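You operate a simulated robot arm through the tools that you are given. There is no shell and no other tool. Be economical: measure what you need, move in short steps, check, and stop when the job is done.

Carry out the task below with a simulated robot arm. There is one attempt and no reset: what you move stays moved.

JOB
Shut the cupboard door with the bow handle. Then put the cream wax pad on the top of the low cupboard. Then close the drawer of the side table. Then push the cupboard door with the ball knob shut. Then put the orange vase on the lower board. Keep to this order. Set down upright: orange vase.

It is judged by the outcome, as a careful person would: the job done as asked, and still so three seconds after it is handed in. It fails if anything else is knocked over, pushed out of place, dropped, spilled or broken.

ROBOT AND FRAMES
A 7-joint arm with a two-finger parallel gripper on a trunk, on a base that drives. Base frame: it is fixed to the floor where the robot stands at the start and does not move with it; the origin is under the middle of the robot, x ahead of it, y to its left, z up. Units: mm, degrees, N and s.
With the tool pointing down near the work surface it reaches from about 220 to 740 mm from the robot's upright axis, wherever it stands. Its first joint turns from -166.0 to 166.0 degrees. Places, roughly: cream wax pad (8x5x5 cm) [-1700, -1100, 700]; cupboard door with the ball knob [900, -500, 400]; cupboard door with the bow handle [600, 100, 400]; drawer of the side table [-1700, -1000, 600]; lower board [700, 700, 500]; orange vase (7x7x13 cm) [1400, -400, 800]; top of the low cupboard [1100, -100, 800]. Payload 1.57 kg.
Tool frame: the origin (TCP) lies between the finger pads and is the grasp point; the fingertips stand 30 mm ahead of it; z points along the fingers, y is the line along which they close. Largest opening 110 mm; finger width 24, thickness 12; the body of the gripper, 48 by 112 mm, starts 78 mm behind the TCP.
Orientation is that of the tool frame in the base frame, as [roll, pitch, yaw] about the fixed x, y, z axes, in that order (R = Rz(yaw) Ry(pitch) Rx(roll)). With the fingers straight down and closing along the base's y, the tool's x points along the base's -x, its y along +y and its z along -z.

CONTROLS
- The arm moves only by the tool play_rows. Its argument "motion" is text: rows parted by semicolons, each of 7 numbers parted by spaces: the turn, a rotation vector about the tool's x, y, z in units of 45 degrees (1.0 is 45 degrees), then the shift along the tool's x, y, z in units of 500 mm (1.0 is 500 mm), then the closure in counts, from 0 (fully open) to 255 (shut). In form: ax ay az dx dy dz gripper; .... A call has 1 to 12 rows; each row is the pose to reach, as a shift and turn from the pose commanded when the call began, along the tool's axes at that moment. A call with a number of a shift or a turn outside -1 to 1 is refused whole. A row lasts 0.2 s, in which the tool goes at most 50 mm and 8.6 degrees; a call with a longer step from one row to the next is refused whole, and so is a gripper value outside its range. A pose out of reach is approached as far as the arm can. The call stops where the force on the tool passes 40 N (or 10 N more than at its start, if that is more) or the arm is blocked; 0.2 s more then pass. The fingers move at their own pace (about 45 mm/s each) and stop on an object; they squeeze with about 25 N. The grip force told is the motor's: it shows also when the fingers shut on nothing. Time passes only in rows, and 0.2 s behind the last, so rows that repeat a pose let the fingers close. It gives the time, the measured TCP pose, the force on the tool (base axes), the opening and the grip force at its end, in the units of the frame above (readings bear some noise), with the torque about the TCP (base axes, N m) and any sound that the robot's microphone picked up.
- Cameras (640 x 400 px; columns grow to the right, rows downward): "scene" is now at [20.8, 166.3, 1411.1]; the picture's right is [0.16, -0.99, 0.00], its down [-0.72, -0.11, -0.69] and it looks along [0.68, 0.11, -0.73] (base axes); focal length 295 px, centre (320, 200). "wrist" rides on the gripper at [70, 16, -141] in the tool frame; the picture's right is [-0.23, 0.97, 0.00], its down [-0.86, -0.20, -0.48] and it looks along [-0.47, -0.11, 0.88] (tool axes); focal length 222 px, centre (320, 200). There is no depth. A picture from a camera that has moved, and an enlarged one, comes with that camera's place and axes in the base frame and with its lens.
- snapshot(camera): a new picture of that camera. No time passes.
- slide_trunk(by): slides the trunk up (or, below 0, down) by that many mm; the arm and the scene camera ride with it, the base frame stays. It gives what a move gives, with no picture.
- base_move(legs): drives the robot by 1 to 6 legs, each [ahead, turn to the left] in mm and degrees, along the robot's own axes; the way and the turn of a leg run together, so that a leg with both is an arc; at most 1500 mm and 180 degrees a leg. The arm and the cameras ride along, it lands a little off, and it stops where it bumps. It gives what a move gives.
- pan_tilt(pan, tilt): turns the head with the scene camera to pan (to the left, within 155 degrees either way) and tilt (down, from -29 to 69), counted from straight ahead of the robot. It gives what a move gives.
- enlarge(camera, box): a new picture of the part [left, top, right, bottom] of that camera's present view, enlarged. No time passes.
- hand_in(): hands the job in; it is judged then, once.

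Work in short steps. Places have to be worked out from the pictures, the camera data and where the tool is seen: move nearer, look again, correct. Check each grasp and each placing, and mend what went wrong. You have 165 turns and 128 pictures in all, those below and enlarged ones among them. Open the gripper and draw the arm clear of the work before you hand the job in, unless the task says otherwise; then end with one line.

The tools are called after "Emit:" as a command line: name --argument value ..., lists and objects as JSON in quotes. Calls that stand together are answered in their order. play_rows: Moves the arm, as the interface text tells. Its arguments: {"type":"object","properties":{"motion":{"type":"string"}},"required":["motion"]} The other tools are called the same way: slide_trunk (by) slides the trunk up or down; base_move (legs) drives the base; pan_tilt (pan, tilt) turns the head that bears the scene camera; snapshot (camera) takes a picture; enlarge (camera, box) takes an enlarged picture of a part of a camera's view; hand_in () hands the job in.

At the start:

```text
time: 0.0
position: [349.2, -174.4, 837.1]
tcp_rot: [180.0, -0.1, -180.0]
contact_force: [-0.3, -0.7, 0.9]
torque: [0.0, -0.02, -0.01]
opening: 109.8
grasp_force: 0.0
trunk travel left (down, up): [-350.0, 240.0]
robot x, y, heading: [-2.0, -0.1, -0.0]
head pan, tilt: [9.0, 46.7]
```

scene: 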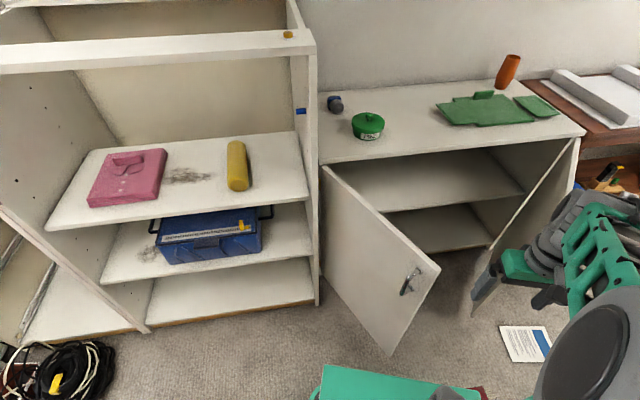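
wrist: 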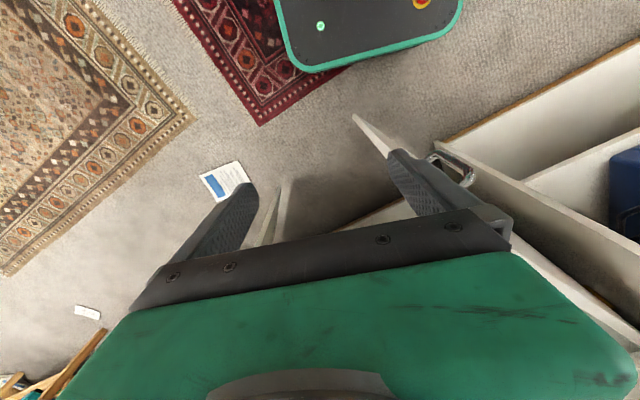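

I'll look round before moving. The left door (bow handle) seems hinged near (765,276) with its free edge near (438,-63), about 63° open.

Emit:
pan_tilt --pan -30 --tilt 40

Emit:
snapshot --camera "scene"

Emit:
pan_tilt --pan -145 --tilt 25

Emit:
snapshot --camera "scene"

Emit:
pan_tilt --pan -85 --tilt 30

Emit:
snapshot --camera "scene"

Emit:
pan_tilt --pan 40 --tilt 35

Emit:
snapshot --camera "scene"

```text
time: 1.1
position: [347.7, -174.3, 836.9]
tcp_rot: [179.9, 0.0, 180.0]
contact_force: [-0.8, 0.4, -0.2]
torque: [0.01, 0.03, -0.03]
opening: 110.0
grasp_force: 0.0
trunk travel left (down, up): [-350.0, 240.0]
robot x, y, heading: [2.4, -1.4, 0.1]
head pan, tilt: [-30.0, 40.0]
```

```text
125 pictures are left
camera scene: at [15.5, 111.3, 1420.7], right [-0.5, -0.87, 0.0], down [-0.56, 0.32, -0.77], along [0.66, -0.38, -0.64], focal length 295 px, centre (320, 200)
```

scene: 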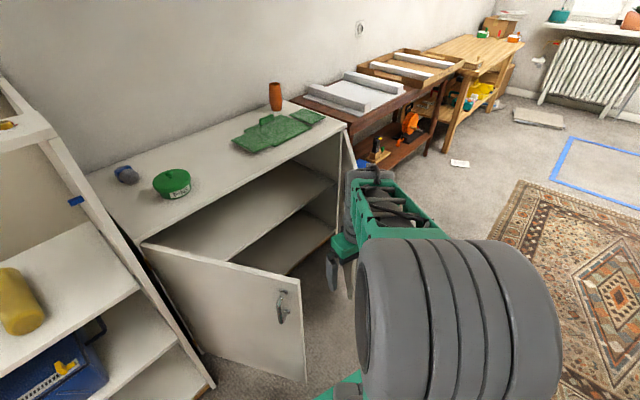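

```text
time: 3.0
position: [348.1, -174.0, 837.5]
tcp_rot: [-179.9, 0.0, -179.9]
contact_force: [0.4, -0.5, -0.8]
torque: [0.01, 0.01, 0.01]
opening: 110.1
grasp_force: 0.0
trunk travel left (down, up): [-350.0, 240.0]
robot x, y, heading: [1.2, -3.0, -0.1]
head pan, tilt: [-145.0, 25.0]
```

```text
124 pictures are left
camera scene: at [-133.6, 100.9, 1444.1], right [-0.57, 0.82, 0.0], down [0.35, 0.24, -0.91], along [-0.74, -0.52, -0.42], focal length 295 px, centre (320, 200)
```

scene: 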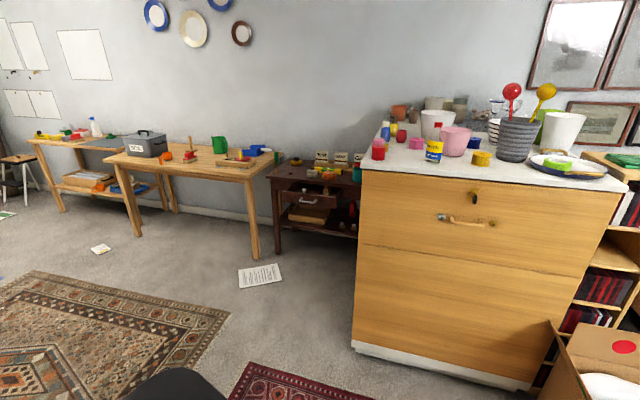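

```text
time: 4.3
position: [348.3, -174.2, 838.7]
tcp_rot: [179.9, 0.0, -180.0]
contact_force: [0.1, -0.6, 0.4]
torque: [-0.01, -0.01, 0.02]
opening: 110.0
grasp_force: 0.1
trunk travel left (down, up): [-350.0, 240.0]
robot x, y, heading: [-3.5, 2.0, -0.0]
head pan, tilt: [-85.0, 30.0]
```

```text
123 pictures are left
camera scene: at [-50.3, 63.7, 1436.1], right [-1.0, -0.09, 0.0], down [-0.04, 0.5, -0.87], along [0.07, -0.86, -0.5], focal length 295 px, centre (320, 200)
```

scene: 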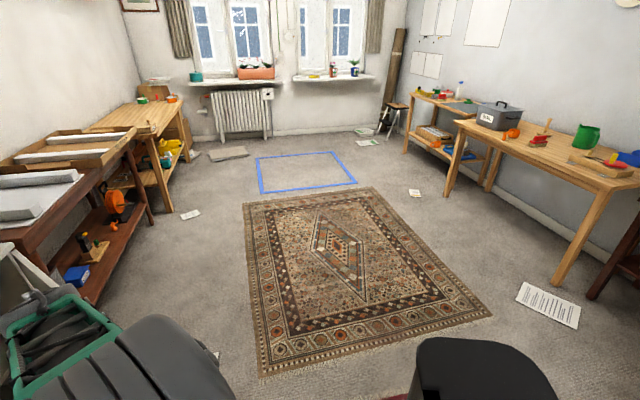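

```text
time: 6.3
position: [348.4, -174.5, 837.6]
tcp_rot: [180.0, 0.0, -180.0]
contact_force: [-0.3, 0.6, 0.3]
torque: [0.02, 0.02, -0.01]
opening: 110.0
grasp_force: 0.1
trunk travel left (down, up): [-350.0, 240.0]
robot x, y, heading: [-1.0, -0.0, 0.1]
head pan, tilt: [40.0, 35.0]
```

```text
122 pictures are left
camera scene: at [9.4, 210.4, 1428.3], right [0.64, -0.77, 0.0], down [-0.44, -0.37, -0.82], along [0.63, 0.53, -0.57], focal length 295 px, centre (320, 200)
```

scene: 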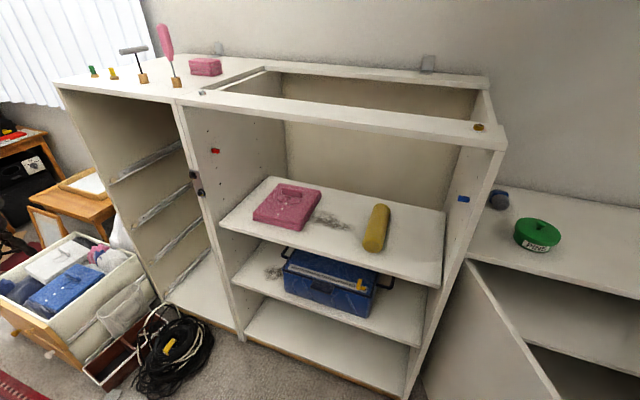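

The low cupboard door stands open with its outer face towards me. I tilt the closed gripper 45° forward and bring it to the outer side of that door, near the free edge.

Emit:
play_rows --motion "0 -0.167 0 -0.007 0.068 0 255; 0 -0.333 0 -0.014 0.136 0 255; 0 -0.5 0 -0.02 0.204 0 255; 0 -0.667 0 -0.027 0.272 0 255; 0 -0.833 0 -0.034 0.34 0 255; 0 -1 0 -0.04 0.408 0 255; 0 -1 0 -0.06 0.408 0.08 255; 0 -1 0 -0.08 0.408 0.16 255; 0 -1 0 -0.1 0.408 0.24 255; 0 -1 0 -0.12 0.408 0.32 255; 0 -1 0 -0.146 0.408 0.39 255"

Emit:
pan_tilt --pan 0 --tilt 50

Emit:
snapshot --camera "scene"

```text
time: 7.6
position: [321.9, -7.9, 752.5]
tcp_rot: [178.9, 20.7, 178.8]
contact_force: [-0.2, 0.2, 0.0]
torque: [-0.01, 0.02, -0.02]
opening: 1.2
grasp_force: 0.2
trunk travel left (down, up): [-350.0, 240.0]
robot x, y, heading: [0.5, -2.9, 0.2]
head pan, tilt: [40.0, 35.0]
stopped in row 6: the arm was blocked; the commanded pose is now the measured one
```

```text
time: 8.6
position: [321.3, -7.8, 754.1]
tcp_rot: [178.8, 20.7, 178.8]
contact_force: [-0.1, 0.0, -0.3]
torque: [-0.03, 0.01, 0.0]
opening: 0.1
grasp_force: 21.1
trunk travel left (down, up): [-350.0, 240.0]
robot x, y, heading: [-0.0, -2.4, -0.0]
head pan, tilt: [0.0, 50.0]
```

```text
121 pictures are left
camera scene: at [18.9, 153.9, 1406.6], right [0.0, -1.0, 0.0], down [-0.77, 0.0, -0.64], along [0.64, 0.0, -0.77], focal length 295 px, centre (320, 200)
```

scene: 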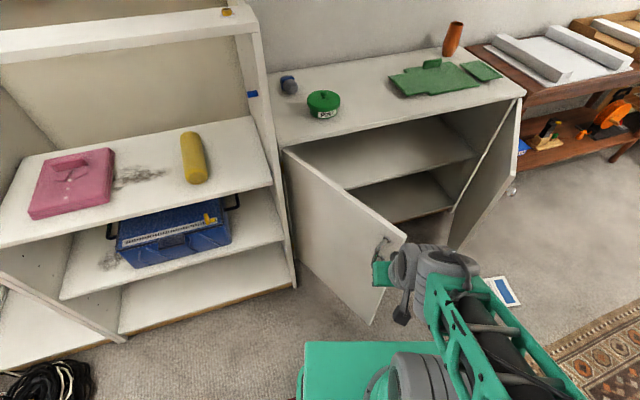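

The arm was blocked by its own cramped posture, with no contact force. I back the base off 250 mm so the gripper can work further out in front.

Emit:
base_move --legs '[[-250, 0]]'

Emit:
play_rows --motion "0 0 0 -0.09 0 0 255; 0 0 0 -0.18 0 0 255; 0 0 0 -0.27 0 0 255; 0 -0.15 0 -0.36 0 0 255; 0 -0.3 0 -0.4 0 0 255; 0 -0.45 0 -0.4 0 0 255; 0 -0.54 0 -0.4 0 0 255"

Emit:
snapshot --camera "scene"

```text
time: 10.5
position: [70.4, -8.6, 755.7]
tcp_rot: [178.8, 20.9, 178.5]
contact_force: [0.6, 0.0, 0.9]
torque: [0.0, 0.0, 0.0]
opening: 0.1
grasp_force: 21.5
trunk travel left (down, up): [-350.0, 240.0]
robot x, y, heading: [-251.5, 2.1, -0.1]
head pan, tilt: [0.0, 50.0]
```

```text
time: 12.1
position: [259.2, -14.2, 828.8]
tcp_rot: [178.3, 45.3, 177.8]
contact_force: [0.0, -0.5, 0.3]
torque: [-0.02, -0.02, 0.0]
opening: 0.1
grasp_force: 21.4
trunk travel left (down, up): [-350.0, 240.0]
robot x, y, heading: [-252.2, -0.9, -0.4]
head pan, tilt: [0.0, 50.0]
```

```text
120 pictures are left
camera scene: at [-231.7, 154.2, 1406.6], right [0.0, -1.0, 0.0], down [-0.77, 0.0, -0.64], along [0.64, 0.0, -0.77], focal length 295 px, centre (320, 200)
```

scene: 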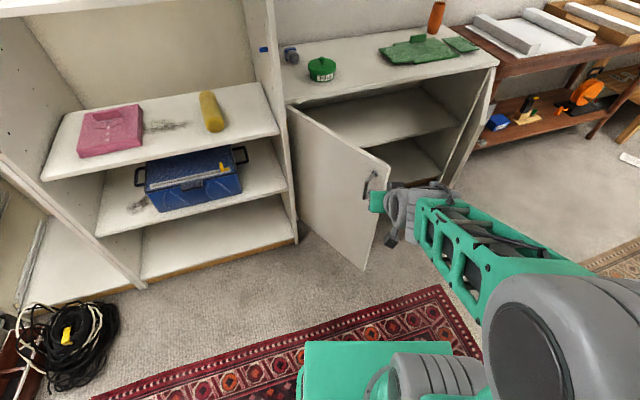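

The tool is now tilted 45° at (259,-14,829). I advance it along its pointing axis to about (423,29,641), still short of the outer face of the door.

Emit:
play_rows --motion "0 0 0 0.007 0.014 0.083 255; 0 0 0 0.013 0.029 0.166 255; 0 0 0 0.02 0.043 0.248 255; 0 0 0 0.027 0.057 0.331 255; 0 0 0 0.033 0.072 0.413 255; 0 0 0 0.04 0.086 0.496 255; 0 0 0 0.04 0.086 0.496 255"

Emit:
snapshot --camera "scene"

Emit:
snapshot --camera "wrist"

```text
time: 13.7
position: [420.2, 29.5, 639.0]
tcp_rot: [178.4, 45.0, 177.9]
contact_force: [0.2, 0.3, -1.2]
torque: [-0.03, 0.0, 0.01]
opening: 0.0
grasp_force: 21.5
trunk travel left (down, up): [-350.0, 240.0]
robot x, y, heading: [-254.2, 1.3, -0.2]
head pan, tilt: [0.0, 50.0]
```

```text
119 pictures are left
camera scene: at [-231.4, 154.3, 1406.5], right [0.0, -1.0, 0.0], down [-0.77, 0.0, -0.64], along [0.64, 0.0, -0.77], focal length 295 px, centre (320, 200)
```

scene: 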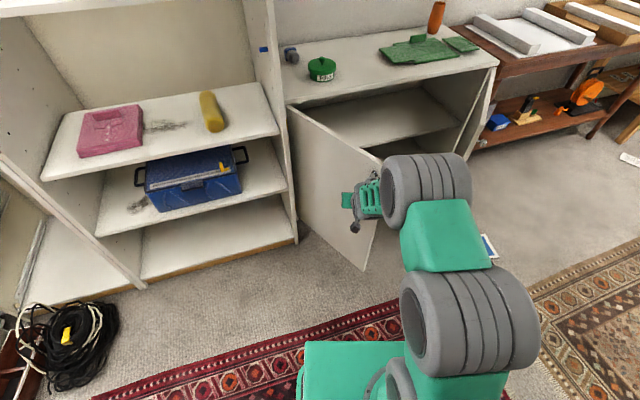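

```text
118 pictures are left
camera wrist: at [271.7, 48.3, 687.8], right [0.18, 0.97, 0.18], down [0.26, -0.22, 0.94], along [0.95, -0.12, -0.29], focal length 222 px, centre (320, 200)
```

wrist: 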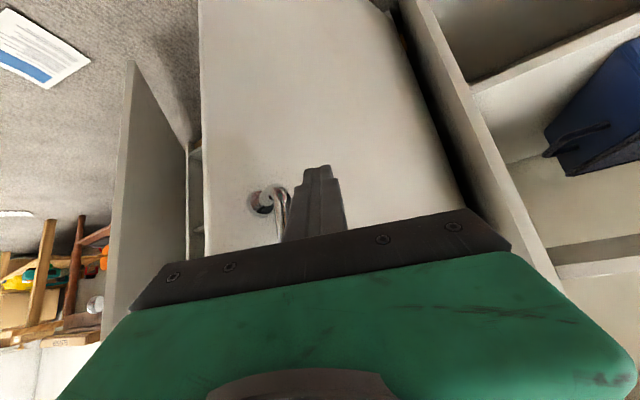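

Wrist view: the bow handle is near (469,-27,619), just beside my fingertip. I raise the tip above the handle (z≈715), shift it to y≈-30, then drive forward to push the door with the arm held.

Emit:
play_rows --motion "0 0 0 -0.03 -0.02 -0.08 255; 0 0 0 -0.06 -0.06 -0.15 255; 0 0 0 -0.086 -0.12 -0.192 255; 0 0 0 -0.086 -0.12 -0.192 255"

Emit:
base_move --legs '[[150, 0]]'

Emit:
snapshot --camera "scene"

```text
time: 14.7
position: [381.3, -30.3, 736.1]
tcp_rot: [178.3, 45.1, 177.9]
contact_force: [1.1, 0.6, -0.3]
torque: [-0.01, 0.0, -0.02]
opening: 0.0
grasp_force: 21.5
trunk travel left (down, up): [-350.0, 240.0]
robot x, y, heading: [-251.3, 1.7, -0.2]
head pan, tilt: [0.0, 50.0]
```

```text
time: 16.0
position: [532.3, -31.3, 737.1]
tcp_rot: [178.4, 45.0, 177.9]
contact_force: [-0.4, -0.1, -0.2]
torque: [0.0, 0.01, 0.02]
opening: 0.0
grasp_force: 20.9
trunk travel left (down, up): [-350.0, 240.0]
robot x, y, heading: [-102.5, -3.2, -0.5]
head pan, tilt: [0.0, 50.0]
```

```text
117 pictures are left
camera scene: at [-81.3, 153.7, 1406.6], right [0.0, -1.0, 0.0], down [-0.77, 0.0, -0.64], along [0.64, 0.0, -0.77], focal length 295 px, centre (320, 200)
```

scene: 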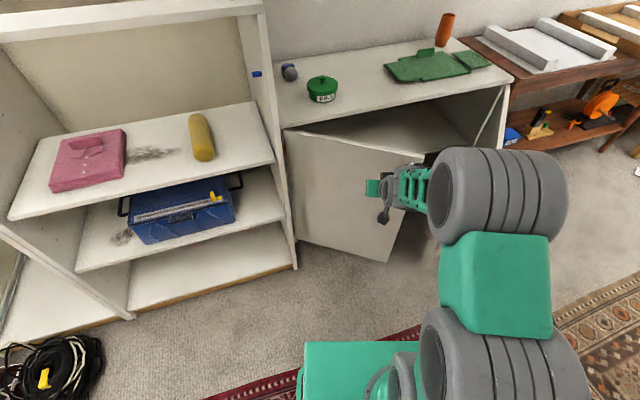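

The door is swinging shut under the push. I keep driving forward and check as it closes.

Emit:
base_move --legs '[[230, 0]]'

Emit:
snapshot --camera "scene"

```text
time: 17.8
position: [763.2, -30.6, 736.1]
tcp_rot: [178.4, 45.0, 177.9]
contact_force: [-0.3, 0.0, 1.0]
torque: [0.01, -0.01, -0.01]
opening: 0.0
grasp_force: 21.0
trunk travel left (down, up): [-350.0, 240.0]
robot x, y, heading: [128.6, 4.3, -0.3]
head pan, tilt: [0.0, 50.0]
```

```text
116 pictures are left
camera scene: at [149.0, 153.1, 1406.6], right [0.0, -1.0, 0.0], down [-0.77, 0.0, -0.64], along [0.64, 0.0, -0.77], focal length 295 px, centre (320, 200)
```

scene: 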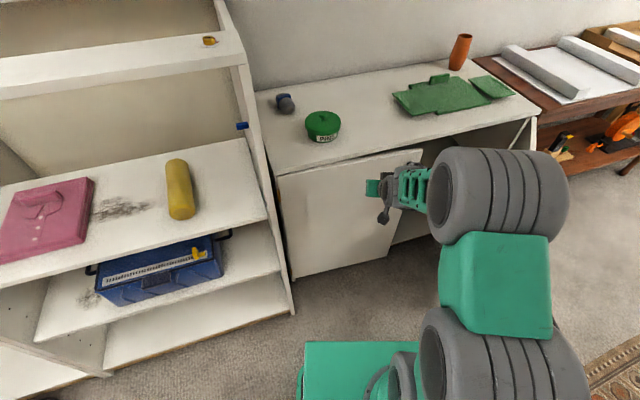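

The door is about 15° from shut. I finish the push with the arm in small steps; the force stop will show when it seats.

Emit:
play_rows --motion "0 0 0 -0.035 0 0.036 255; 0 0 0 -0.07 0 0.071 255; 0 0 0 -0.098 0 0.1 255; 0 0 0 -0.112 0 0.114 255; 0 0 0 -0.126 0 0.128 255; 0 0 0 -0.14 0 0.142 255; 0 0 0 -0.154 0 0.156 255; 0 0 0 -0.168 0 0.17 255"

Emit:
snapshot --camera "scene"

```text
time: 18.9
position: [842.9, -31.5, 735.9]
tcp_rot: [178.4, 44.6, 178.0]
contact_force: [-29.2, 0.5, 20.1]
torque: [0.19, -0.17, 0.28]
opening: 0.1
grasp_force: 21.6
trunk travel left (down, up): [-350.0, 240.0]
robot x, y, heading: [127.4, -0.3, -0.3]
head pan, tilt: [0.0, 50.0]
stopped in row 5: the force on the tool passed its limit (the readings are from after the stop); the commanded pose is now the measured one
```

```text
115 pictures are left
camera scene: at [144.1, 153.2, 1407.0], right [0.0, -1.0, 0.0], down [-0.76, 0.0, -0.65], along [0.65, 0.0, -0.76], focal length 295 px, centre (320, 200)
```

scene: 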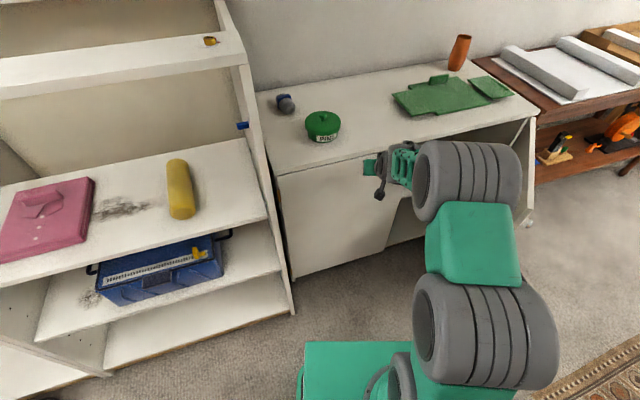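

The push met firm resistance with the door flush. I draw the tool back and check that the door stays shut.

Emit:
play_rows --motion "0 0 0 0.05 0 -0.06 255; 0 0 0 0.09 0 -0.12 255; 0 0 0 0.13 0 -0.18 255; 0 0 0 0.13 0 -0.24 255; 0 0 0 0.13 0 -0.3 255"

Emit:
base_move --legs '[[-200, 0]]'

Emit:
pan_tilt --pan -15 --tilt 45

Emit:
snapshot --camera "scene"

```text
time: 20.1
position: [692.9, -28.8, 793.6]
tcp_rot: [178.4, 44.4, 177.9]
contact_force: [-0.2, -0.4, -0.1]
torque: [0.0, 0.03, -0.03]
opening: 0.0
grasp_force: 21.0
trunk travel left (down, up): [-350.0, 240.0]
robot x, y, heading: [131.5, 2.0, -0.1]
head pan, tilt: [0.0, 50.0]
```

```text
time: 21.7
position: [492.6, -28.6, 794.9]
tcp_rot: [178.4, 44.6, 178.0]
contact_force: [0.8, 1.1, 0.0]
torque: [-0.08, 0.01, -0.01]
opening: 0.0
grasp_force: 21.3
trunk travel left (down, up): [-350.0, 240.0]
robot x, y, heading: [-70.7, 0.8, -0.3]
head pan, tilt: [0.0, 50.0]
```

```text
time: 22.5
position: [494.0, -28.8, 794.1]
tcp_rot: [178.5, 44.5, 177.9]
contact_force: [0.4, 0.0, 0.0]
torque: [-0.01, 0.01, -0.01]
opening: 0.0
grasp_force: 21.3
trunk travel left (down, up): [-350.0, 240.0]
robot x, y, heading: [-73.5, -0.4, 0.1]
head pan, tilt: [-15.0, 45.0]
```

```text
114 pictures are left
camera scene: at [-49.2, 132.6, 1413.5], right [-0.26, -0.97, 0.0], down [-0.68, 0.18, -0.71], along [0.68, -0.18, -0.71], focal length 295 px, centre (320, 200)
```

scene: 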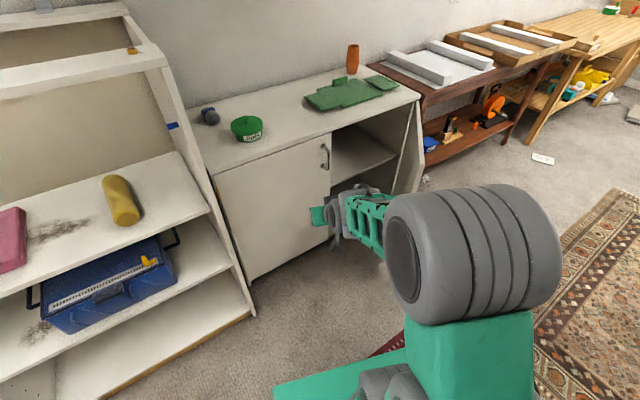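

The bow-handle door stands shut. Next is the wax pad at the side table: I straighten and retract the arm, then drive to a spot in front of that table, clear of the wooden chest.

Emit:
play_rows --motion "0 0.165 0 0.011 -0.04 -0.059 0; 0 0.33 0 0.022 -0.08 -0.117 0; 0 0.495 0 0.032 -0.12 -0.176 0; 0 0.66 0 0.043 -0.16 -0.235 0; 0 0.825 0 0.054 -0.2 -0.293 0; 0 0.99 0 0.065 -0.24 -0.352 0; 0 0.99 0 0.065 -0.24 -0.352 0"

Emit:
base_move --legs '[[0, -136], [1150, 0]]'

Emit:
pan_tilt --pan -15 --tilt 35

Emit:
snapshot --camera "scene"

```text
time: 24.1
position: [345.1, -149.3, 895.2]
tcp_rot: [178.9, -0.1, 179.0]
contact_force: [-0.6, 0.1, 0.4]
torque: [-0.02, -0.01, -0.01]
opening: 110.0
grasp_force: 0.0
trunk travel left (down, up): [-350.0, 240.0]
robot x, y, heading: [-71.9, 1.1, 0.0]
head pan, tilt: [-15.0, 45.0]
```

```text
time: 35.7
position: [-1312.6, -993.3, 894.3]
tcp_rot: [178.9, -0.1, 43.1]
contact_force: [0.6, -0.2, -0.1]
torque: [0.01, 0.01, -0.01]
opening: 110.0
grasp_force: 0.1
trunk travel left (down, up): [-350.0, 240.0]
robot x, y, heading: [-909.5, -810.6, -135.8]
head pan, tilt: [-15.0, 45.0]
```

```text
time: 36.4
position: [-1313.1, -993.3, 894.5]
tcp_rot: [179.0, -0.1, 43.2]
contact_force: [-0.2, 0.2, -1.6]
torque: [-0.02, -0.02, 0.03]
opening: 110.1
grasp_force: 0.0
trunk travel left (down, up): [-350.0, 240.0]
robot x, y, heading: [-911.1, -808.8, -136.0]
head pan, tilt: [-15.0, 35.0]
```

```text
113 pictures are left
camera scene: at [-835.9, -923.1, 1428.3], right [-0.49, 0.87, 0.0], down [0.5, 0.28, -0.82], along [-0.72, -0.4, -0.57], focal length 295 px, centre (320, 200)
```

scene: 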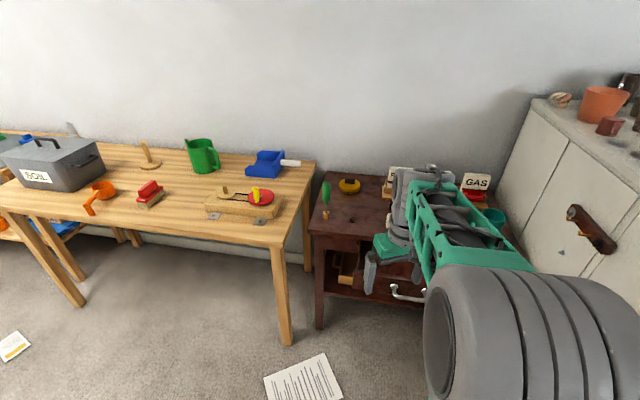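

I've arrived near (-911,-809). I turn to face the side table and look at it.

Emit:
base_move --legs '[[0, -26]]'

Emit:
pan_tilt --pan -5 --tilt 40

Emit:
snapshot --camera "scene"

Emit:
snapshot --camera "wrist"

```text
time: 38.1
position: [-1351.7, -800.6, 894.2]
tcp_rot: [178.9, -0.1, 17.5]
contact_force: [-0.3, -0.3, -0.6]
torque: [-0.05, 0.0, 0.01]
opening: 110.2
grasp_force: 0.0
trunk travel left (down, up): [-350.0, 240.0]
robot x, y, heading: [-910.4, -808.5, -161.7]
head pan, tilt: [-15.0, 35.0]
```

```text
time: 38.8
position: [-1352.9, -800.8, 894.5]
tcp_rot: [178.9, -0.1, 17.4]
contact_force: [-0.4, -0.1, -0.3]
torque: [-0.03, 0.01, 0.01]
opening: 110.0
grasp_force: 0.0
trunk travel left (down, up): [-350.0, 240.0]
robot x, y, heading: [-914.5, -808.7, -161.9]
head pan, tilt: [-5.0, 40.0]
```

```text
112 pictures are left
camera scene: at [-886.8, -958.3, 1420.8], right [-0.23, 0.97, 0.0], down [0.63, 0.15, -0.77], along [-0.75, -0.18, -0.64], focal length 295 px, centre (320, 200)
```

scene: 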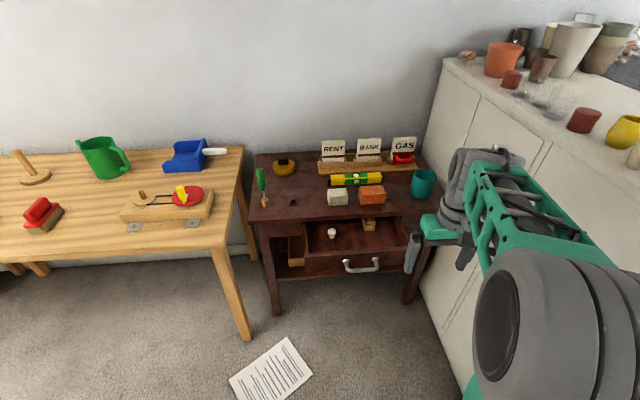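

```text
111 pictures are left
camera wrist: at [-1281.9, -792.2, 1035.4], right [0.07, -1.0, 0.02], down [-0.88, -0.06, 0.47], along [-0.47, -0.05, -0.88], focal length 222 px, centre (320, 200)
```

wrist: 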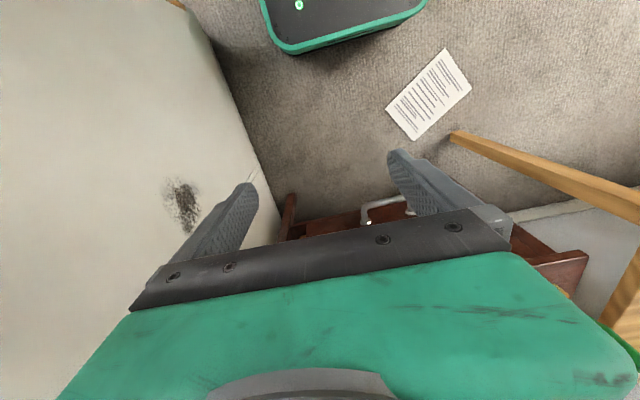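

The cream pad is at roughly (-1788,-1105,685), straight ahead. I bring the tool to my centreline to pull the elbow in from the cabinet, and enlarge the table.

Emit:
play_rows --motion "0 0 0 0 0.07 0 0; 0 0 0 0 0.14 0 0; 0 0 0 0 0.21 0 0; 0 0 0 0 0.286 0 0; 0 0 0 0 0.286 0 0"

Emit:
snapshot --camera "scene"

Emit:
enlarge --camera "scene" --box '[240, 130, 450, 300]'

```text
time: 40.0
position: [-1310.8, -936.8, 896.5]
tcp_rot: [179.0, 0.0, 17.4]
contact_force: [-0.6, 0.3, -0.8]
torque: [0.03, 0.0, 0.05]
opening: 110.2
grasp_force: 0.1
trunk travel left (down, up): [-350.0, 240.0]
robot x, y, heading: [-913.5, -809.2, -161.7]
head pan, tilt: [-5.0, 40.0]
```

```text
110 pictures are left
camera scene: at [-886.7, -958.6, 1420.7], right [-0.23, 0.97, 0.0], down [0.63, 0.15, -0.77], along [-0.75, -0.18, -0.64], focal length 295 px, centre (320, 200)
```

scene: 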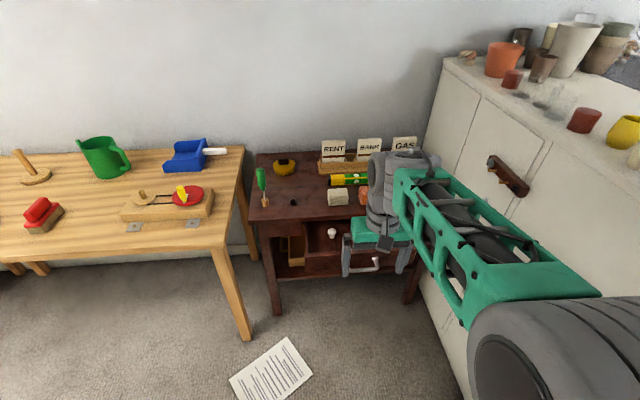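

```text
2.35 times, centred on (345, 215) of scene
camera zoom: at [-886.7, -958.6, 1420.7], right [-0.23, 0.97, 0.0], down [0.63, 0.15, -0.77], along [-0.75, -0.18, -0.64], focal length 694 px, centre (261, 165)
```

zoom: 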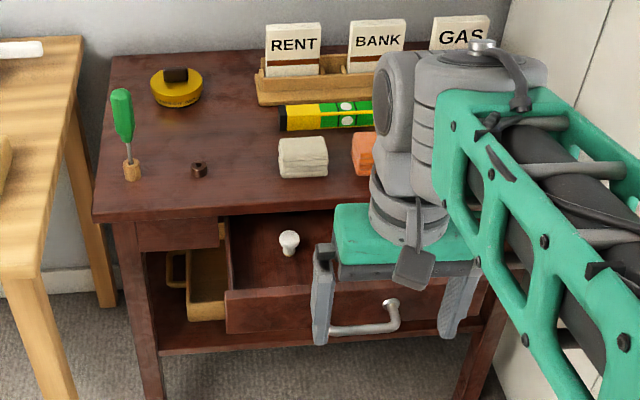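

I drive straight ahead 240 mm, which stops short of the paper sheet and leaves room beside the cabinet, and look again.

Emit:
base_move --legs '[[240, 0]]'

Emit:
snapshot --camera "scene"

Emit:
snapshot --camera "wrist"

```text
time: 41.8
position: [-1537.8, -1010.3, 897.5]
tcp_rot: [178.8, -0.2, 17.3]
contact_force: [0.5, 0.1, 0.1]
torque: [-0.02, -0.02, 0.02]
opening: 109.7
grasp_force: 0.1
trunk travel left (down, up): [-350.0, 240.0]
robot x, y, heading: [-1142.1, -883.3, -162.1]
head pan, tilt: [-5.0, 40.0]
```

```text
108 pictures are left
camera scene: at [-1115.2, -1033.4, 1420.7], right [-0.23, 0.97, 0.0], down [0.63, 0.15, -0.77], along [-0.75, -0.17, -0.64], focal length 295 px, centre (320, 200)
```

scene: 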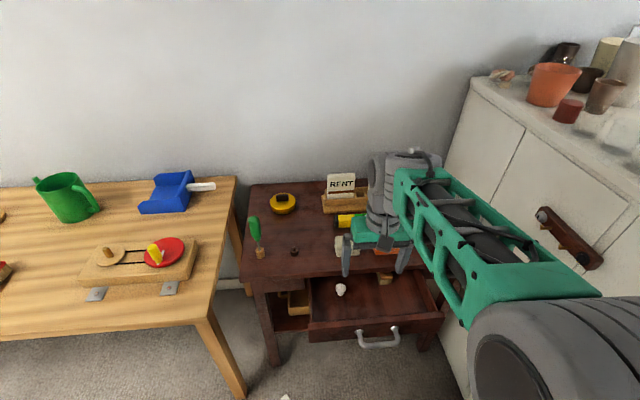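

```text
107 pictures are left
camera wrist: at [-1467.8, -1002.5, 1038.2], right [0.07, -1.0, 0.02], down [-0.88, -0.05, 0.47], along [-0.47, -0.05, -0.88], focal length 222 px, centre (320, 200)
```

wrist: 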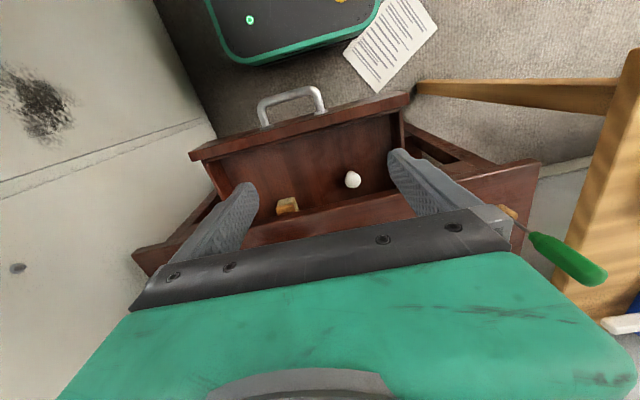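

The pad should be about 267 mm ahead of the tool and 13 mm left. I move forward over it at height and look with the wrist camera.

Emit:
play_rows --motion "0 0 0 -0.09 0.005 0.01 0; 0 0 0 -0.18 0.01 0.02 0; 0 0 0 -0.27 0.015 0.03 0; 0 0 0 -0.36 0.02 0.04 0; 0 0 0 -0.44 0.026 0.05 0; 0 0 0 -0.5 0.026 0.06 0; 0 0 0 -0.5 0.026 0.06 0"

Emit:
snapshot --camera "wrist"

Emit:
snapshot --camera "scene"

```text
time: 43.4
position: [-1773.0, -1098.5, 867.5]
tcp_rot: [178.8, -0.1, 17.3]
contact_force: [-0.6, -0.1, -0.2]
torque: [0.01, 0.01, 0.02]
opening: 109.7
grasp_force: 0.0
trunk travel left (down, up): [-350.0, 240.0]
robot x, y, heading: [-1136.1, -884.8, -162.1]
head pan, tilt: [-5.0, 40.0]
```

```text
106 pictures are left
camera wrist: at [-1703.2, -1090.5, 1008.4], right [0.07, -1.0, 0.02], down [-0.88, -0.05, 0.47], along [-0.47, -0.05, -0.88], focal length 222 px, centre (320, 200)
```

wrist: 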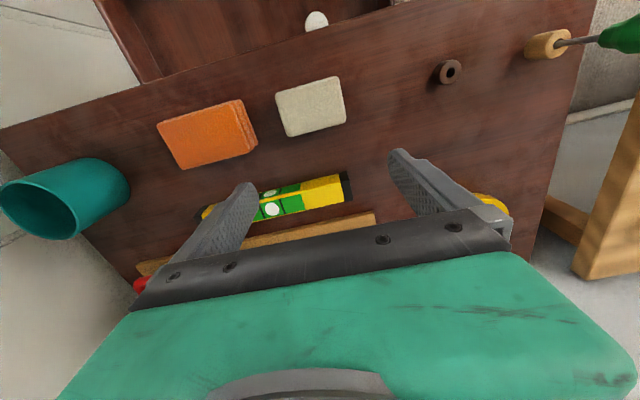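

```text
105 pictures are left
camera scene: at [-1115.7, -1033.5, 1420.7], right [-0.23, 0.97, 0.0], down [0.63, 0.15, -0.77], along [-0.75, -0.17, -0.64], focal length 295 px, centre (320, 200)
```

scene: 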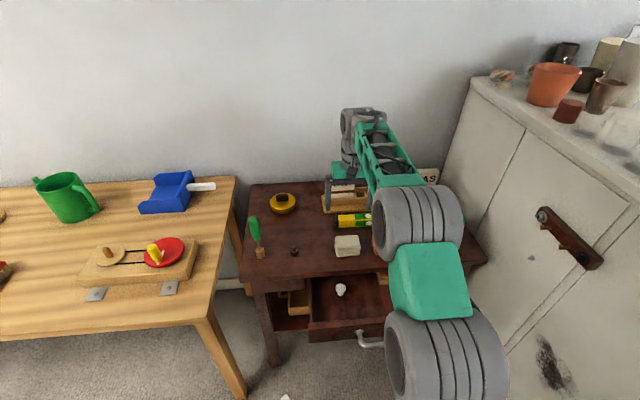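

Wrist view puts the pad near (-1729,-1088) with its top at roughly z 735–745, its long side parallel to the closing line. I move over it and down to z≈795, with the opening slightly reduced to stay clear of the orange pad.

Emit:
play_rows --motion "0 0 0 0.045 0.004 0.05 20; 0 0 0 0.09 0.007 0.1 20; 0 0 0 0.09 0.007 0.145 20; 0 0 0 0.09 0.007 0.145 20"

Emit:
snapshot --camera "wrist"

```text
time: 44.4
position: [-1728.1, -1089.3, 794.4]
tcp_rot: [178.9, -0.2, 17.3]
contact_force: [-0.1, 0.0, 0.4]
torque: [-0.02, 0.02, -0.01]
opening: 101.4
grasp_force: 0.1
trunk travel left (down, up): [-350.0, 240.0]
robot x, y, heading: [-1139.1, -884.8, -161.8]
head pan, tilt: [-5.0, 40.0]
```

```text
104 pictures are left
camera wrist: at [-1657.8, -1081.4, 935.8], right [0.07, -1.0, 0.02], down [-0.88, -0.05, 0.47], along [-0.47, -0.05, -0.88], focal length 222 px, centre (320, 200)
```

wrist: 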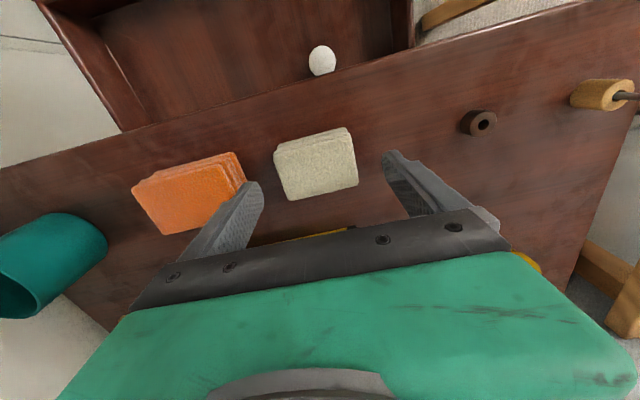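

Triangulating both wrist views gives the pad top at z≈728, centred near (-1730,-1088), so the table is about 678. I descend to TCP z≈716 and close.

Emit:
play_rows --motion "0 0 0 0.003 0 0.05 20; 0 0 0 0.003 0 0.1 20; 0 0 0 0.003 0 0.14 20; 0 0 0 0.003 0 0.156 20; 0 0 0 0.003 0 0.156 20; 0 0 0 0.003 0 0.156 255; 0 0 0 0.003 0 0.156 255; 0 0 0 0.003 0 0.156 255; 0 0 0 0.003 0 0.156 255"

Emit:
snapshot --camera "wrist"

```text
time: 45.3
position: [-1726.9, -1088.7, 730.9]
tcp_rot: [179.0, 0.5, 17.0]
contact_force: [18.6, 4.8, 23.7]
torque: [1.54, -0.39, -1.08]
opening: 100.9
grasp_force: 0.0
trunk travel left (down, up): [-350.0, 240.0]
robot x, y, heading: [-1138.6, -883.5, -161.8]
head pan, tilt: [-5.0, 40.0]
stopped in row 4: the force on the tool passed its limit (the readings are from after the stop); the commanded pose is now the measured one
```

```text
103 pictures are left
camera wrist: at [-1655.1, -1081.9, 871.5], right [0.07, -1.0, 0.02], down [-0.87, -0.05, 0.48], along [-0.48, -0.05, -0.88], focal length 222 px, centre (320, 200)
```

wrist: 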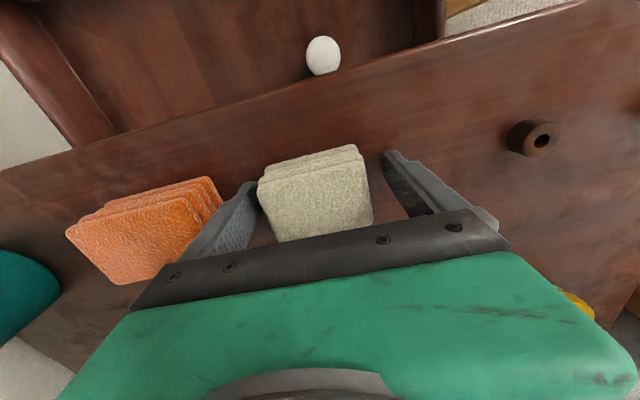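

The contact is on the lower-hanging finger tip, pressing upward, with pad gaps clear on both sides: the tips have reached the table (so its top is ≈700). I lift 5 mm and close.

Emit:
play_rows --motion "0 0 0 0 0 -0.01 20; 0 0 0 0 0 -0.012 20; 0 0 0 0 0 -0.012 255; 0 0 0 0 0 -0.012 255; 0 0 0 0 0 -0.012 255; 0 0 0 0 0 -0.012 255; 0 0 0 0 0 -0.012 255"

Emit:
snapshot --camera "wrist"

```text
time: 46.9
position: [-1728.8, -1090.2, 734.0]
tcp_rot: [179.0, 0.3, 17.1]
contact_force: [0.4, -0.2, 0.2]
torque: [0.01, 0.0, -0.01]
opening: 74.8
grasp_force: 24.8
trunk travel left (down, up): [-350.0, 240.0]
robot x, y, heading: [-1143.5, -887.7, -161.9]
head pan, tilt: [-5.0, 40.0]
```

```text
102 pictures are left
camera wrist: at [-1657.6, -1082.4, 874.1], right [0.07, -1.0, 0.02], down [-0.88, -0.05, 0.48], along [-0.48, -0.05, -0.88], focal length 222 px, centre (320, 200)
```

wrist: 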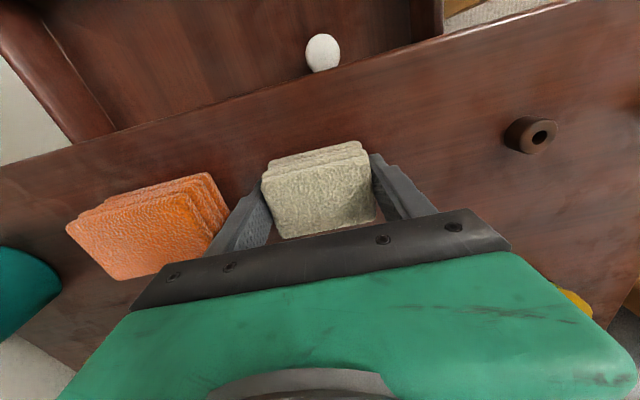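

The pad is held (opening 74.8 mm, grip 24.8 N). I lift it, draw back, and check that it's still held.

Emit:
play_rows --motion "0 0 0 0 0 -0.05 255; 0 0 0 0 0 -0.13 255; 0 0 0 0 0 -0.21 255; 0 0 0 0 0 -0.29 255; 0 0 0 0 0 -0.36 255; 0 0 0 0.08 0 -0.38 255; 0 0 0 0.16 0 -0.38 255; 0 0 0 0.24 0 -0.38 255; 0 0 0 0.32 0 -0.38 255; 0 0 0 0.4 0 -0.38 255; 0 0 0 0.46 0 -0.38 255"

Emit:
snapshot --camera "wrist"

Emit:
pan_tilt --pan -5 --tilt 45

Emit:
snapshot --camera "scene"

```text
time: 49.3
position: [-1508.8, -1019.1, 921.6]
tcp_rot: [178.9, 0.4, 17.1]
contact_force: [-0.8, 0.1, -0.2]
torque: [0.03, -0.04, 0.0]
opening: 0.1
grasp_force: 20.7
trunk travel left (down, up): [-350.0, 240.0]
robot x, y, heading: [-1136.3, -887.5, -161.9]
head pan, tilt: [-5.0, 40.0]
```

```text
101 pictures are left
camera wrist: at [-1437.4, -1011.9, 1062.3], right [0.07, -1.0, 0.02], down [-0.88, -0.05, 0.48], along [-0.48, -0.05, -0.88], focal length 222 px, centre (320, 200)
```

wrist: 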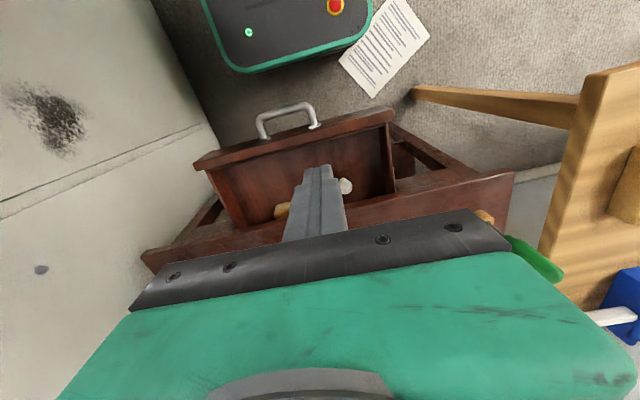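

```text
time: 50.0
position: [-1509.4, -1020.8, 921.9]
tcp_rot: [178.9, 0.4, 17.1]
contact_force: [-0.1, 0.5, 0.3]
torque: [0.01, -0.01, -0.01]
opening: 0.0
grasp_force: 21.1
trunk travel left (down, up): [-350.0, 240.0]
robot x, y, heading: [-1138.9, -885.3, -161.7]
head pan, tilt: [-5.0, 45.0]
```

```text
100 pictures are left
camera scene: at [-1111.5, -1032.5, 1413.5], right [-0.23, 0.97, 0.0], down [0.69, 0.16, -0.71], along [-0.69, -0.16, -0.71], focal length 295 px, centre (320, 200)
```

scene: 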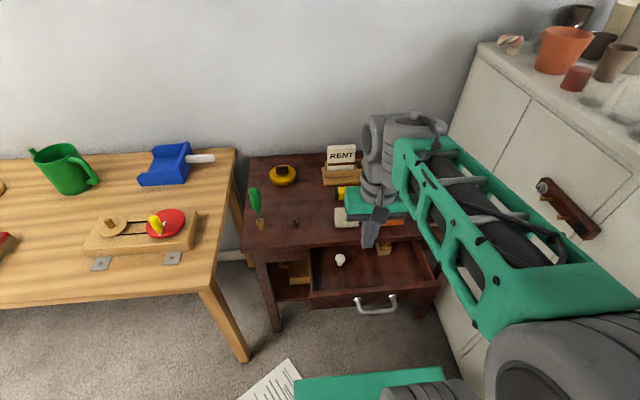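

The pad slipped out on the lift and the fingers have shut on nothing. I open, go back above it, and look at where it lies now.

Emit:
play_rows --motion "0 0 0 -0.08 0 0 0; 0 0 0 -0.16 0 0 0; 0 0 0 -0.24 0 0 0; 0 0 0 -0.32 0 0 0; 0 0 0 -0.4 0 0.05 0; 0 0 0 -0.46 0 0.12 0; 0 0 0 -0.46 0 0.2 0; 0 0 0 -0.46 0 0.2 0"

Emit:
snapshot --camera "wrist"

Emit:
enlarge --camera "scene" --box '[240, 130, 450, 300]'

```text
time: 51.8
position: [-1730.3, -1089.3, 823.3]
tcp_rot: [178.9, 0.5, 17.1]
contact_force: [0.0, 0.2, 0.0]
torque: [-0.03, 0.01, 0.01]
opening: 109.8
grasp_force: 0.0
trunk travel left (down, up): [-350.0, 240.0]
robot x, y, heading: [-1137.3, -882.3, -161.7]
head pan, tilt: [-5.0, 45.0]
```

```text
99 pictures are left
camera wrist: at [-1658.2, -1080.8, 964.0], right [0.07, -1.0, 0.02], down [-0.88, -0.05, 0.48], along [-0.48, -0.05, -0.88], focal length 222 px, centre (320, 200)
```

wrist: 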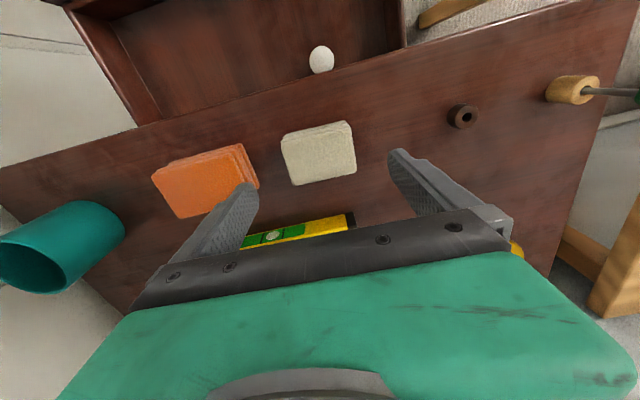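

```text
2.35 times, centred on (345, 215) of scene
camera zoom: at [-1111.7, -1032.6, 1413.5], right [-0.23, 0.97, 0.0], down [0.69, 0.16, -0.71], along [-0.69, -0.16, -0.71], focal length 694 px, centre (261, 165)
```

zoom: 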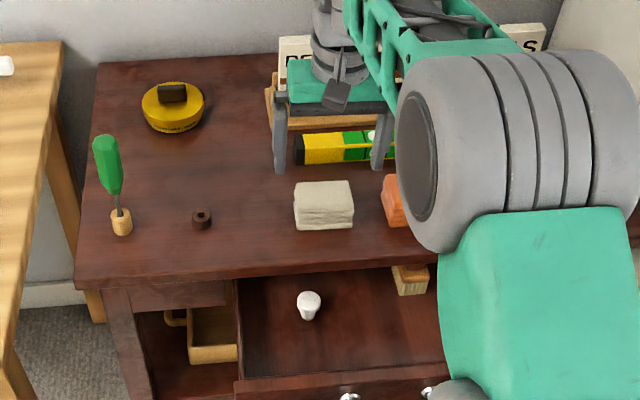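

The pad sits back in place, undisturbed. I square the tool (roll off by 1°), grip it again a little deeper, hold longer, and lift only 20 mm slowly to test the grip.

Emit:
play_rows --motion "0.012 -0.005 0 0.004 0 0.07 20; 0.024 -0.011 0 0.008 0 0.14 20; 0.024 -0.011 0 0.008 0 0.17 20; 0.024 -0.011 0 0.008 0 0.182 20; 0.024 -0.011 0 0.008 0 0.182 255; 0.024 -0.011 0 0.008 0 0.182 255; 0.024 -0.011 0 0.008 0 0.182 255; 0.024 -0.011 0 0.008 0 0.182 255; 0.024 -0.011 0 0.008 0 0.178 255; 0.024 -0.011 0 0.008 0 0.17 255; 0.024 -0.011 0 0.008 0 0.155 255; 0.024 -0.011 0 0.008 0 0.14 255"

Emit:
snapshot --camera "wrist"

```text
time: 54.4
position: [-1725.8, -1089.6, 753.6]
tcp_rot: [180.0, 0.8, 17.0]
contact_force: [-0.4, 0.0, -0.4]
torque: [-0.01, 0.0, 0.02]
opening: 74.1
grasp_force: 25.4
trunk travel left (down, up): [-350.0, 240.0]
robot x, y, heading: [-1143.6, -886.1, -161.7]
head pan, tilt: [-5.0, 45.0]
```

```text
97 pictures are left
camera wrist: at [-1651.6, -1083.1, 893.1], right [0.07, -1.0, 0.0], down [-0.87, -0.06, 0.49], along [-0.49, -0.04, -0.87], focal length 222 px, centre (320, 200)
```

wrist: 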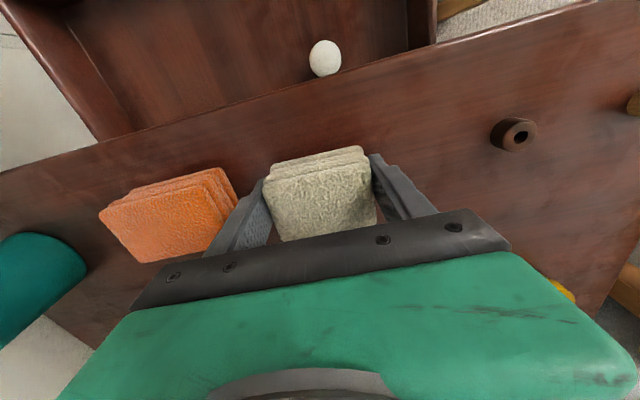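

The pad rose with the fingers this time. I continue lifting slowly.

Emit:
play_rows --motion "0 0 0 0 0 -0.015 255; 0 0 0 0 0 -0.035 255; 0 0 0 0 0 -0.06 255; 0 0 0 0 0 -0.085 255; 0 0 0 0 0 -0.11 255; 0 0 0 0 0 -0.135 255; 0 0 0 0 0 -0.16 255; 0 0 0 0 0 -0.185 255; 0 0 0 0 0 -0.2 255; 0 0 0 0 0 -0.205 255"

Emit:
snapshot --camera "wrist"

```text
time: 56.6
position: [-1724.1, -1089.4, 855.7]
tcp_rot: [-179.9, 0.8, 17.1]
contact_force: [-0.2, -1.0, 0.0]
torque: [-0.02, 0.01, 0.03]
opening: 74.4
grasp_force: 25.0
trunk travel left (down, up): [-350.0, 240.0]
robot x, y, heading: [-1137.7, -886.8, -161.8]
head pan, tilt: [-5.0, 45.0]
```

```text
96 pictures are left
camera wrist: at [-1650.5, -1082.4, 995.8], right [0.07, -1.0, 0.0], down [-0.87, -0.06, 0.49], along [-0.49, -0.04, -0.87], focal length 222 px, centre (320, 200)
```

wrist: 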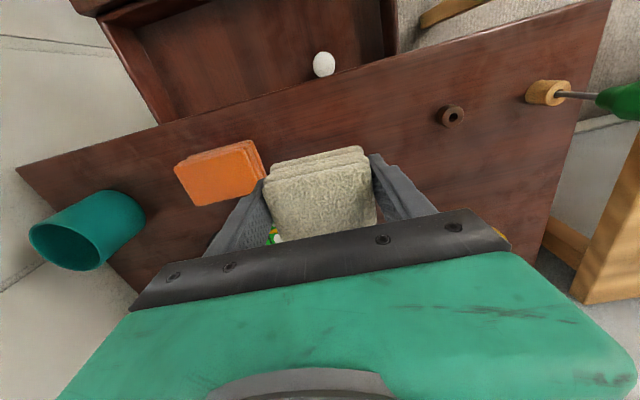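

The pad is secure at z 856. I retract slowly, then back the base away before turning.

Emit:
play_rows --motion "0 0 0 0.015 0 -0.02 255; 0 0 0 0.04 0 -0.04 255; 0 0 0 0.075 0 -0.06 255; 0 0 0 0.11 0 -0.08 255; 0 0 0 0.145 0 -0.1 255; 0 0 0 0.18 0 -0.12 255; 0 0 0 0.215 0 -0.14 255; 0 0 0 0.25 0 -0.15 255; 0 0 0 0.285 0 -0.15 255; 0 0 0 0.32 0 -0.15 255; 0 0 0 0.35 0 -0.15 255; 0 0 0 0.36 0 -0.15 255"

Emit:
base_move --legs '[[-300, 0]]'

Emit:
snapshot --camera "wrist"

```text
time: 59.2
position: [-1549.7, -1034.9, 927.7]
tcp_rot: [-180.0, 0.8, 17.1]
contact_force: [0.2, -1.0, -0.9]
torque: [0.02, -0.03, -0.02]
opening: 74.4
grasp_force: 25.2
trunk travel left (down, up): [-350.0, 240.0]
robot x, y, heading: [-1139.2, -880.8, -162.0]
head pan, tilt: [-5.0, 45.0]
```

```text
time: 61.2
position: [-1262.7, -941.4, 928.1]
tcp_rot: [-179.9, 0.9, 17.1]
contact_force: [-0.1, 0.0, -0.8]
torque: [0.04, 0.0, -0.02]
opening: 74.6
grasp_force: 24.5
trunk travel left (down, up): [-350.0, 240.0]
robot x, y, heading: [-851.3, -794.1, -161.9]
head pan, tilt: [-5.0, 45.0]
```

```text
95 pictures are left
camera wrist: at [-1190.0, -935.2, 1068.2], right [0.07, -1.0, 0.0], down [-0.87, -0.06, 0.49], along [-0.49, -0.04, -0.87], focal length 222 px, centre (320, 200)
```

wrist: 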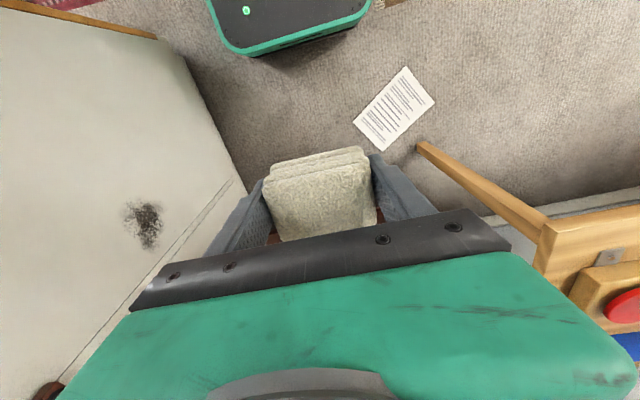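

The pad is steady in the grip. I turn left, away from the chest, and drive back to a waypoint before the low cupboard.

Emit:
base_move --legs '[[0, 98], [0, 98.6], [1218, 0], [0, -34.7]]'

Emit:
pan_tilt --pan 0 --tilt 40

Emit:
snapshot --camera "scene"

Emit:
snapshot --camera "wrist"

```text
time: 77.4
position: [598.9, -83.4, 927.5]
tcp_rot: [179.9, 0.8, 178.5]
contact_force: [0.0, -0.2, -0.7]
torque: [0.02, 0.0, 0.0]
opening: 74.1
grasp_force: 24.8
trunk travel left (down, up): [-350.0, 240.0]
robot x, y, heading: [161.5, -92.7, -0.5]
head pan, tilt: [-5.0, 45.0]
```

```text
time: 78.1
position: [598.6, -84.5, 927.7]
tcp_rot: [-180.0, 0.8, 178.5]
contact_force: [-0.3, -0.5, -0.9]
torque: [0.02, 0.03, 0.0]
opening: 74.3
grasp_force: 25.2
trunk travel left (down, up): [-350.0, 240.0]
robot x, y, heading: [160.1, -92.5, -0.4]
head pan, tilt: [0.0, 40.0]
```

```text
94 pictures are left
camera scene: at [190.2, 59.0, 1420.7], right [-0.01, -1.0, 0.0], down [-0.64, 0.01, -0.77], along [0.77, -0.01, -0.64], focal length 295 px, centre (320, 200)
```

scene: 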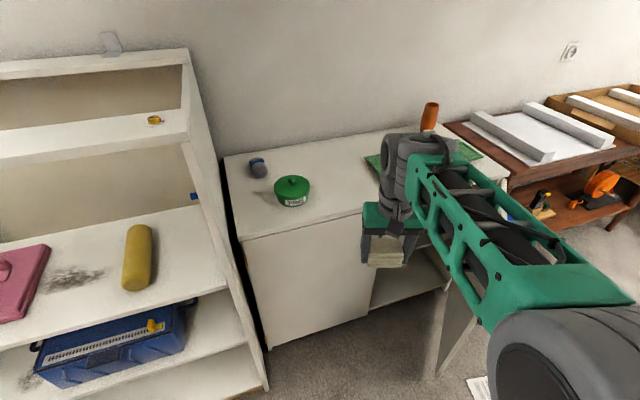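

```text
93 pictures are left
camera wrist: at [527.4, -65.3, 1068.2], right [0.25, 0.97, 0.0], down [0.84, -0.22, 0.49], along [0.48, -0.12, -0.87], focal length 222 px, centre (320, 200)
```

wrist: 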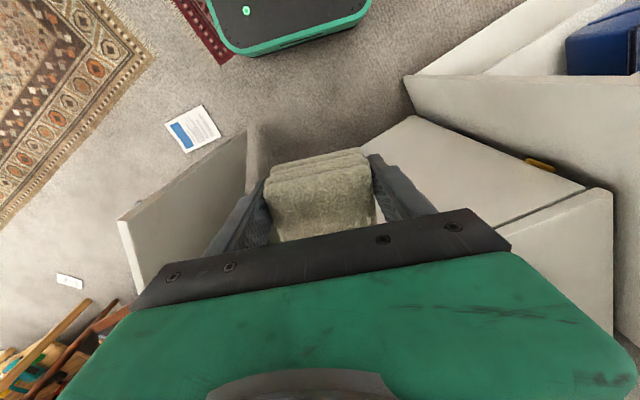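

Both doors and the top are where I reckoned; a free area lies near (990,-30) between the green pot and the mat. I drive ahead 160 mm with a slight left turn, keeping clear of the right door's free edge.

Emit:
base_move --legs '[[0, 5], [160, 0]]'

Emit:
snapshot --camera "scene"

```text
time: 80.0
position: [755.4, -34.1, 928.8]
tcp_rot: [180.0, 0.8, -176.5]
contact_force: [0.2, 0.0, -0.9]
torque: [0.05, 0.0, 0.01]
opening: 74.3
grasp_force: 24.9
trunk travel left (down, up): [-350.0, 240.0]
robot x, y, heading: [320.0, -81.5, 4.5]
head pan, tilt: [0.0, 40.0]
```

```text
92 pictures are left
camera scene: at [335.0, 73.2, 1420.7], right [0.08, -1.0, 0.0], down [-0.64, -0.05, -0.77], along [0.76, 0.06, -0.64], focal length 295 px, centre (320, 200)
```

scene: 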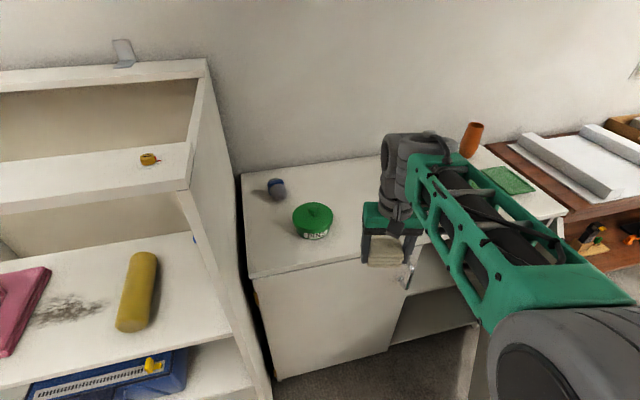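

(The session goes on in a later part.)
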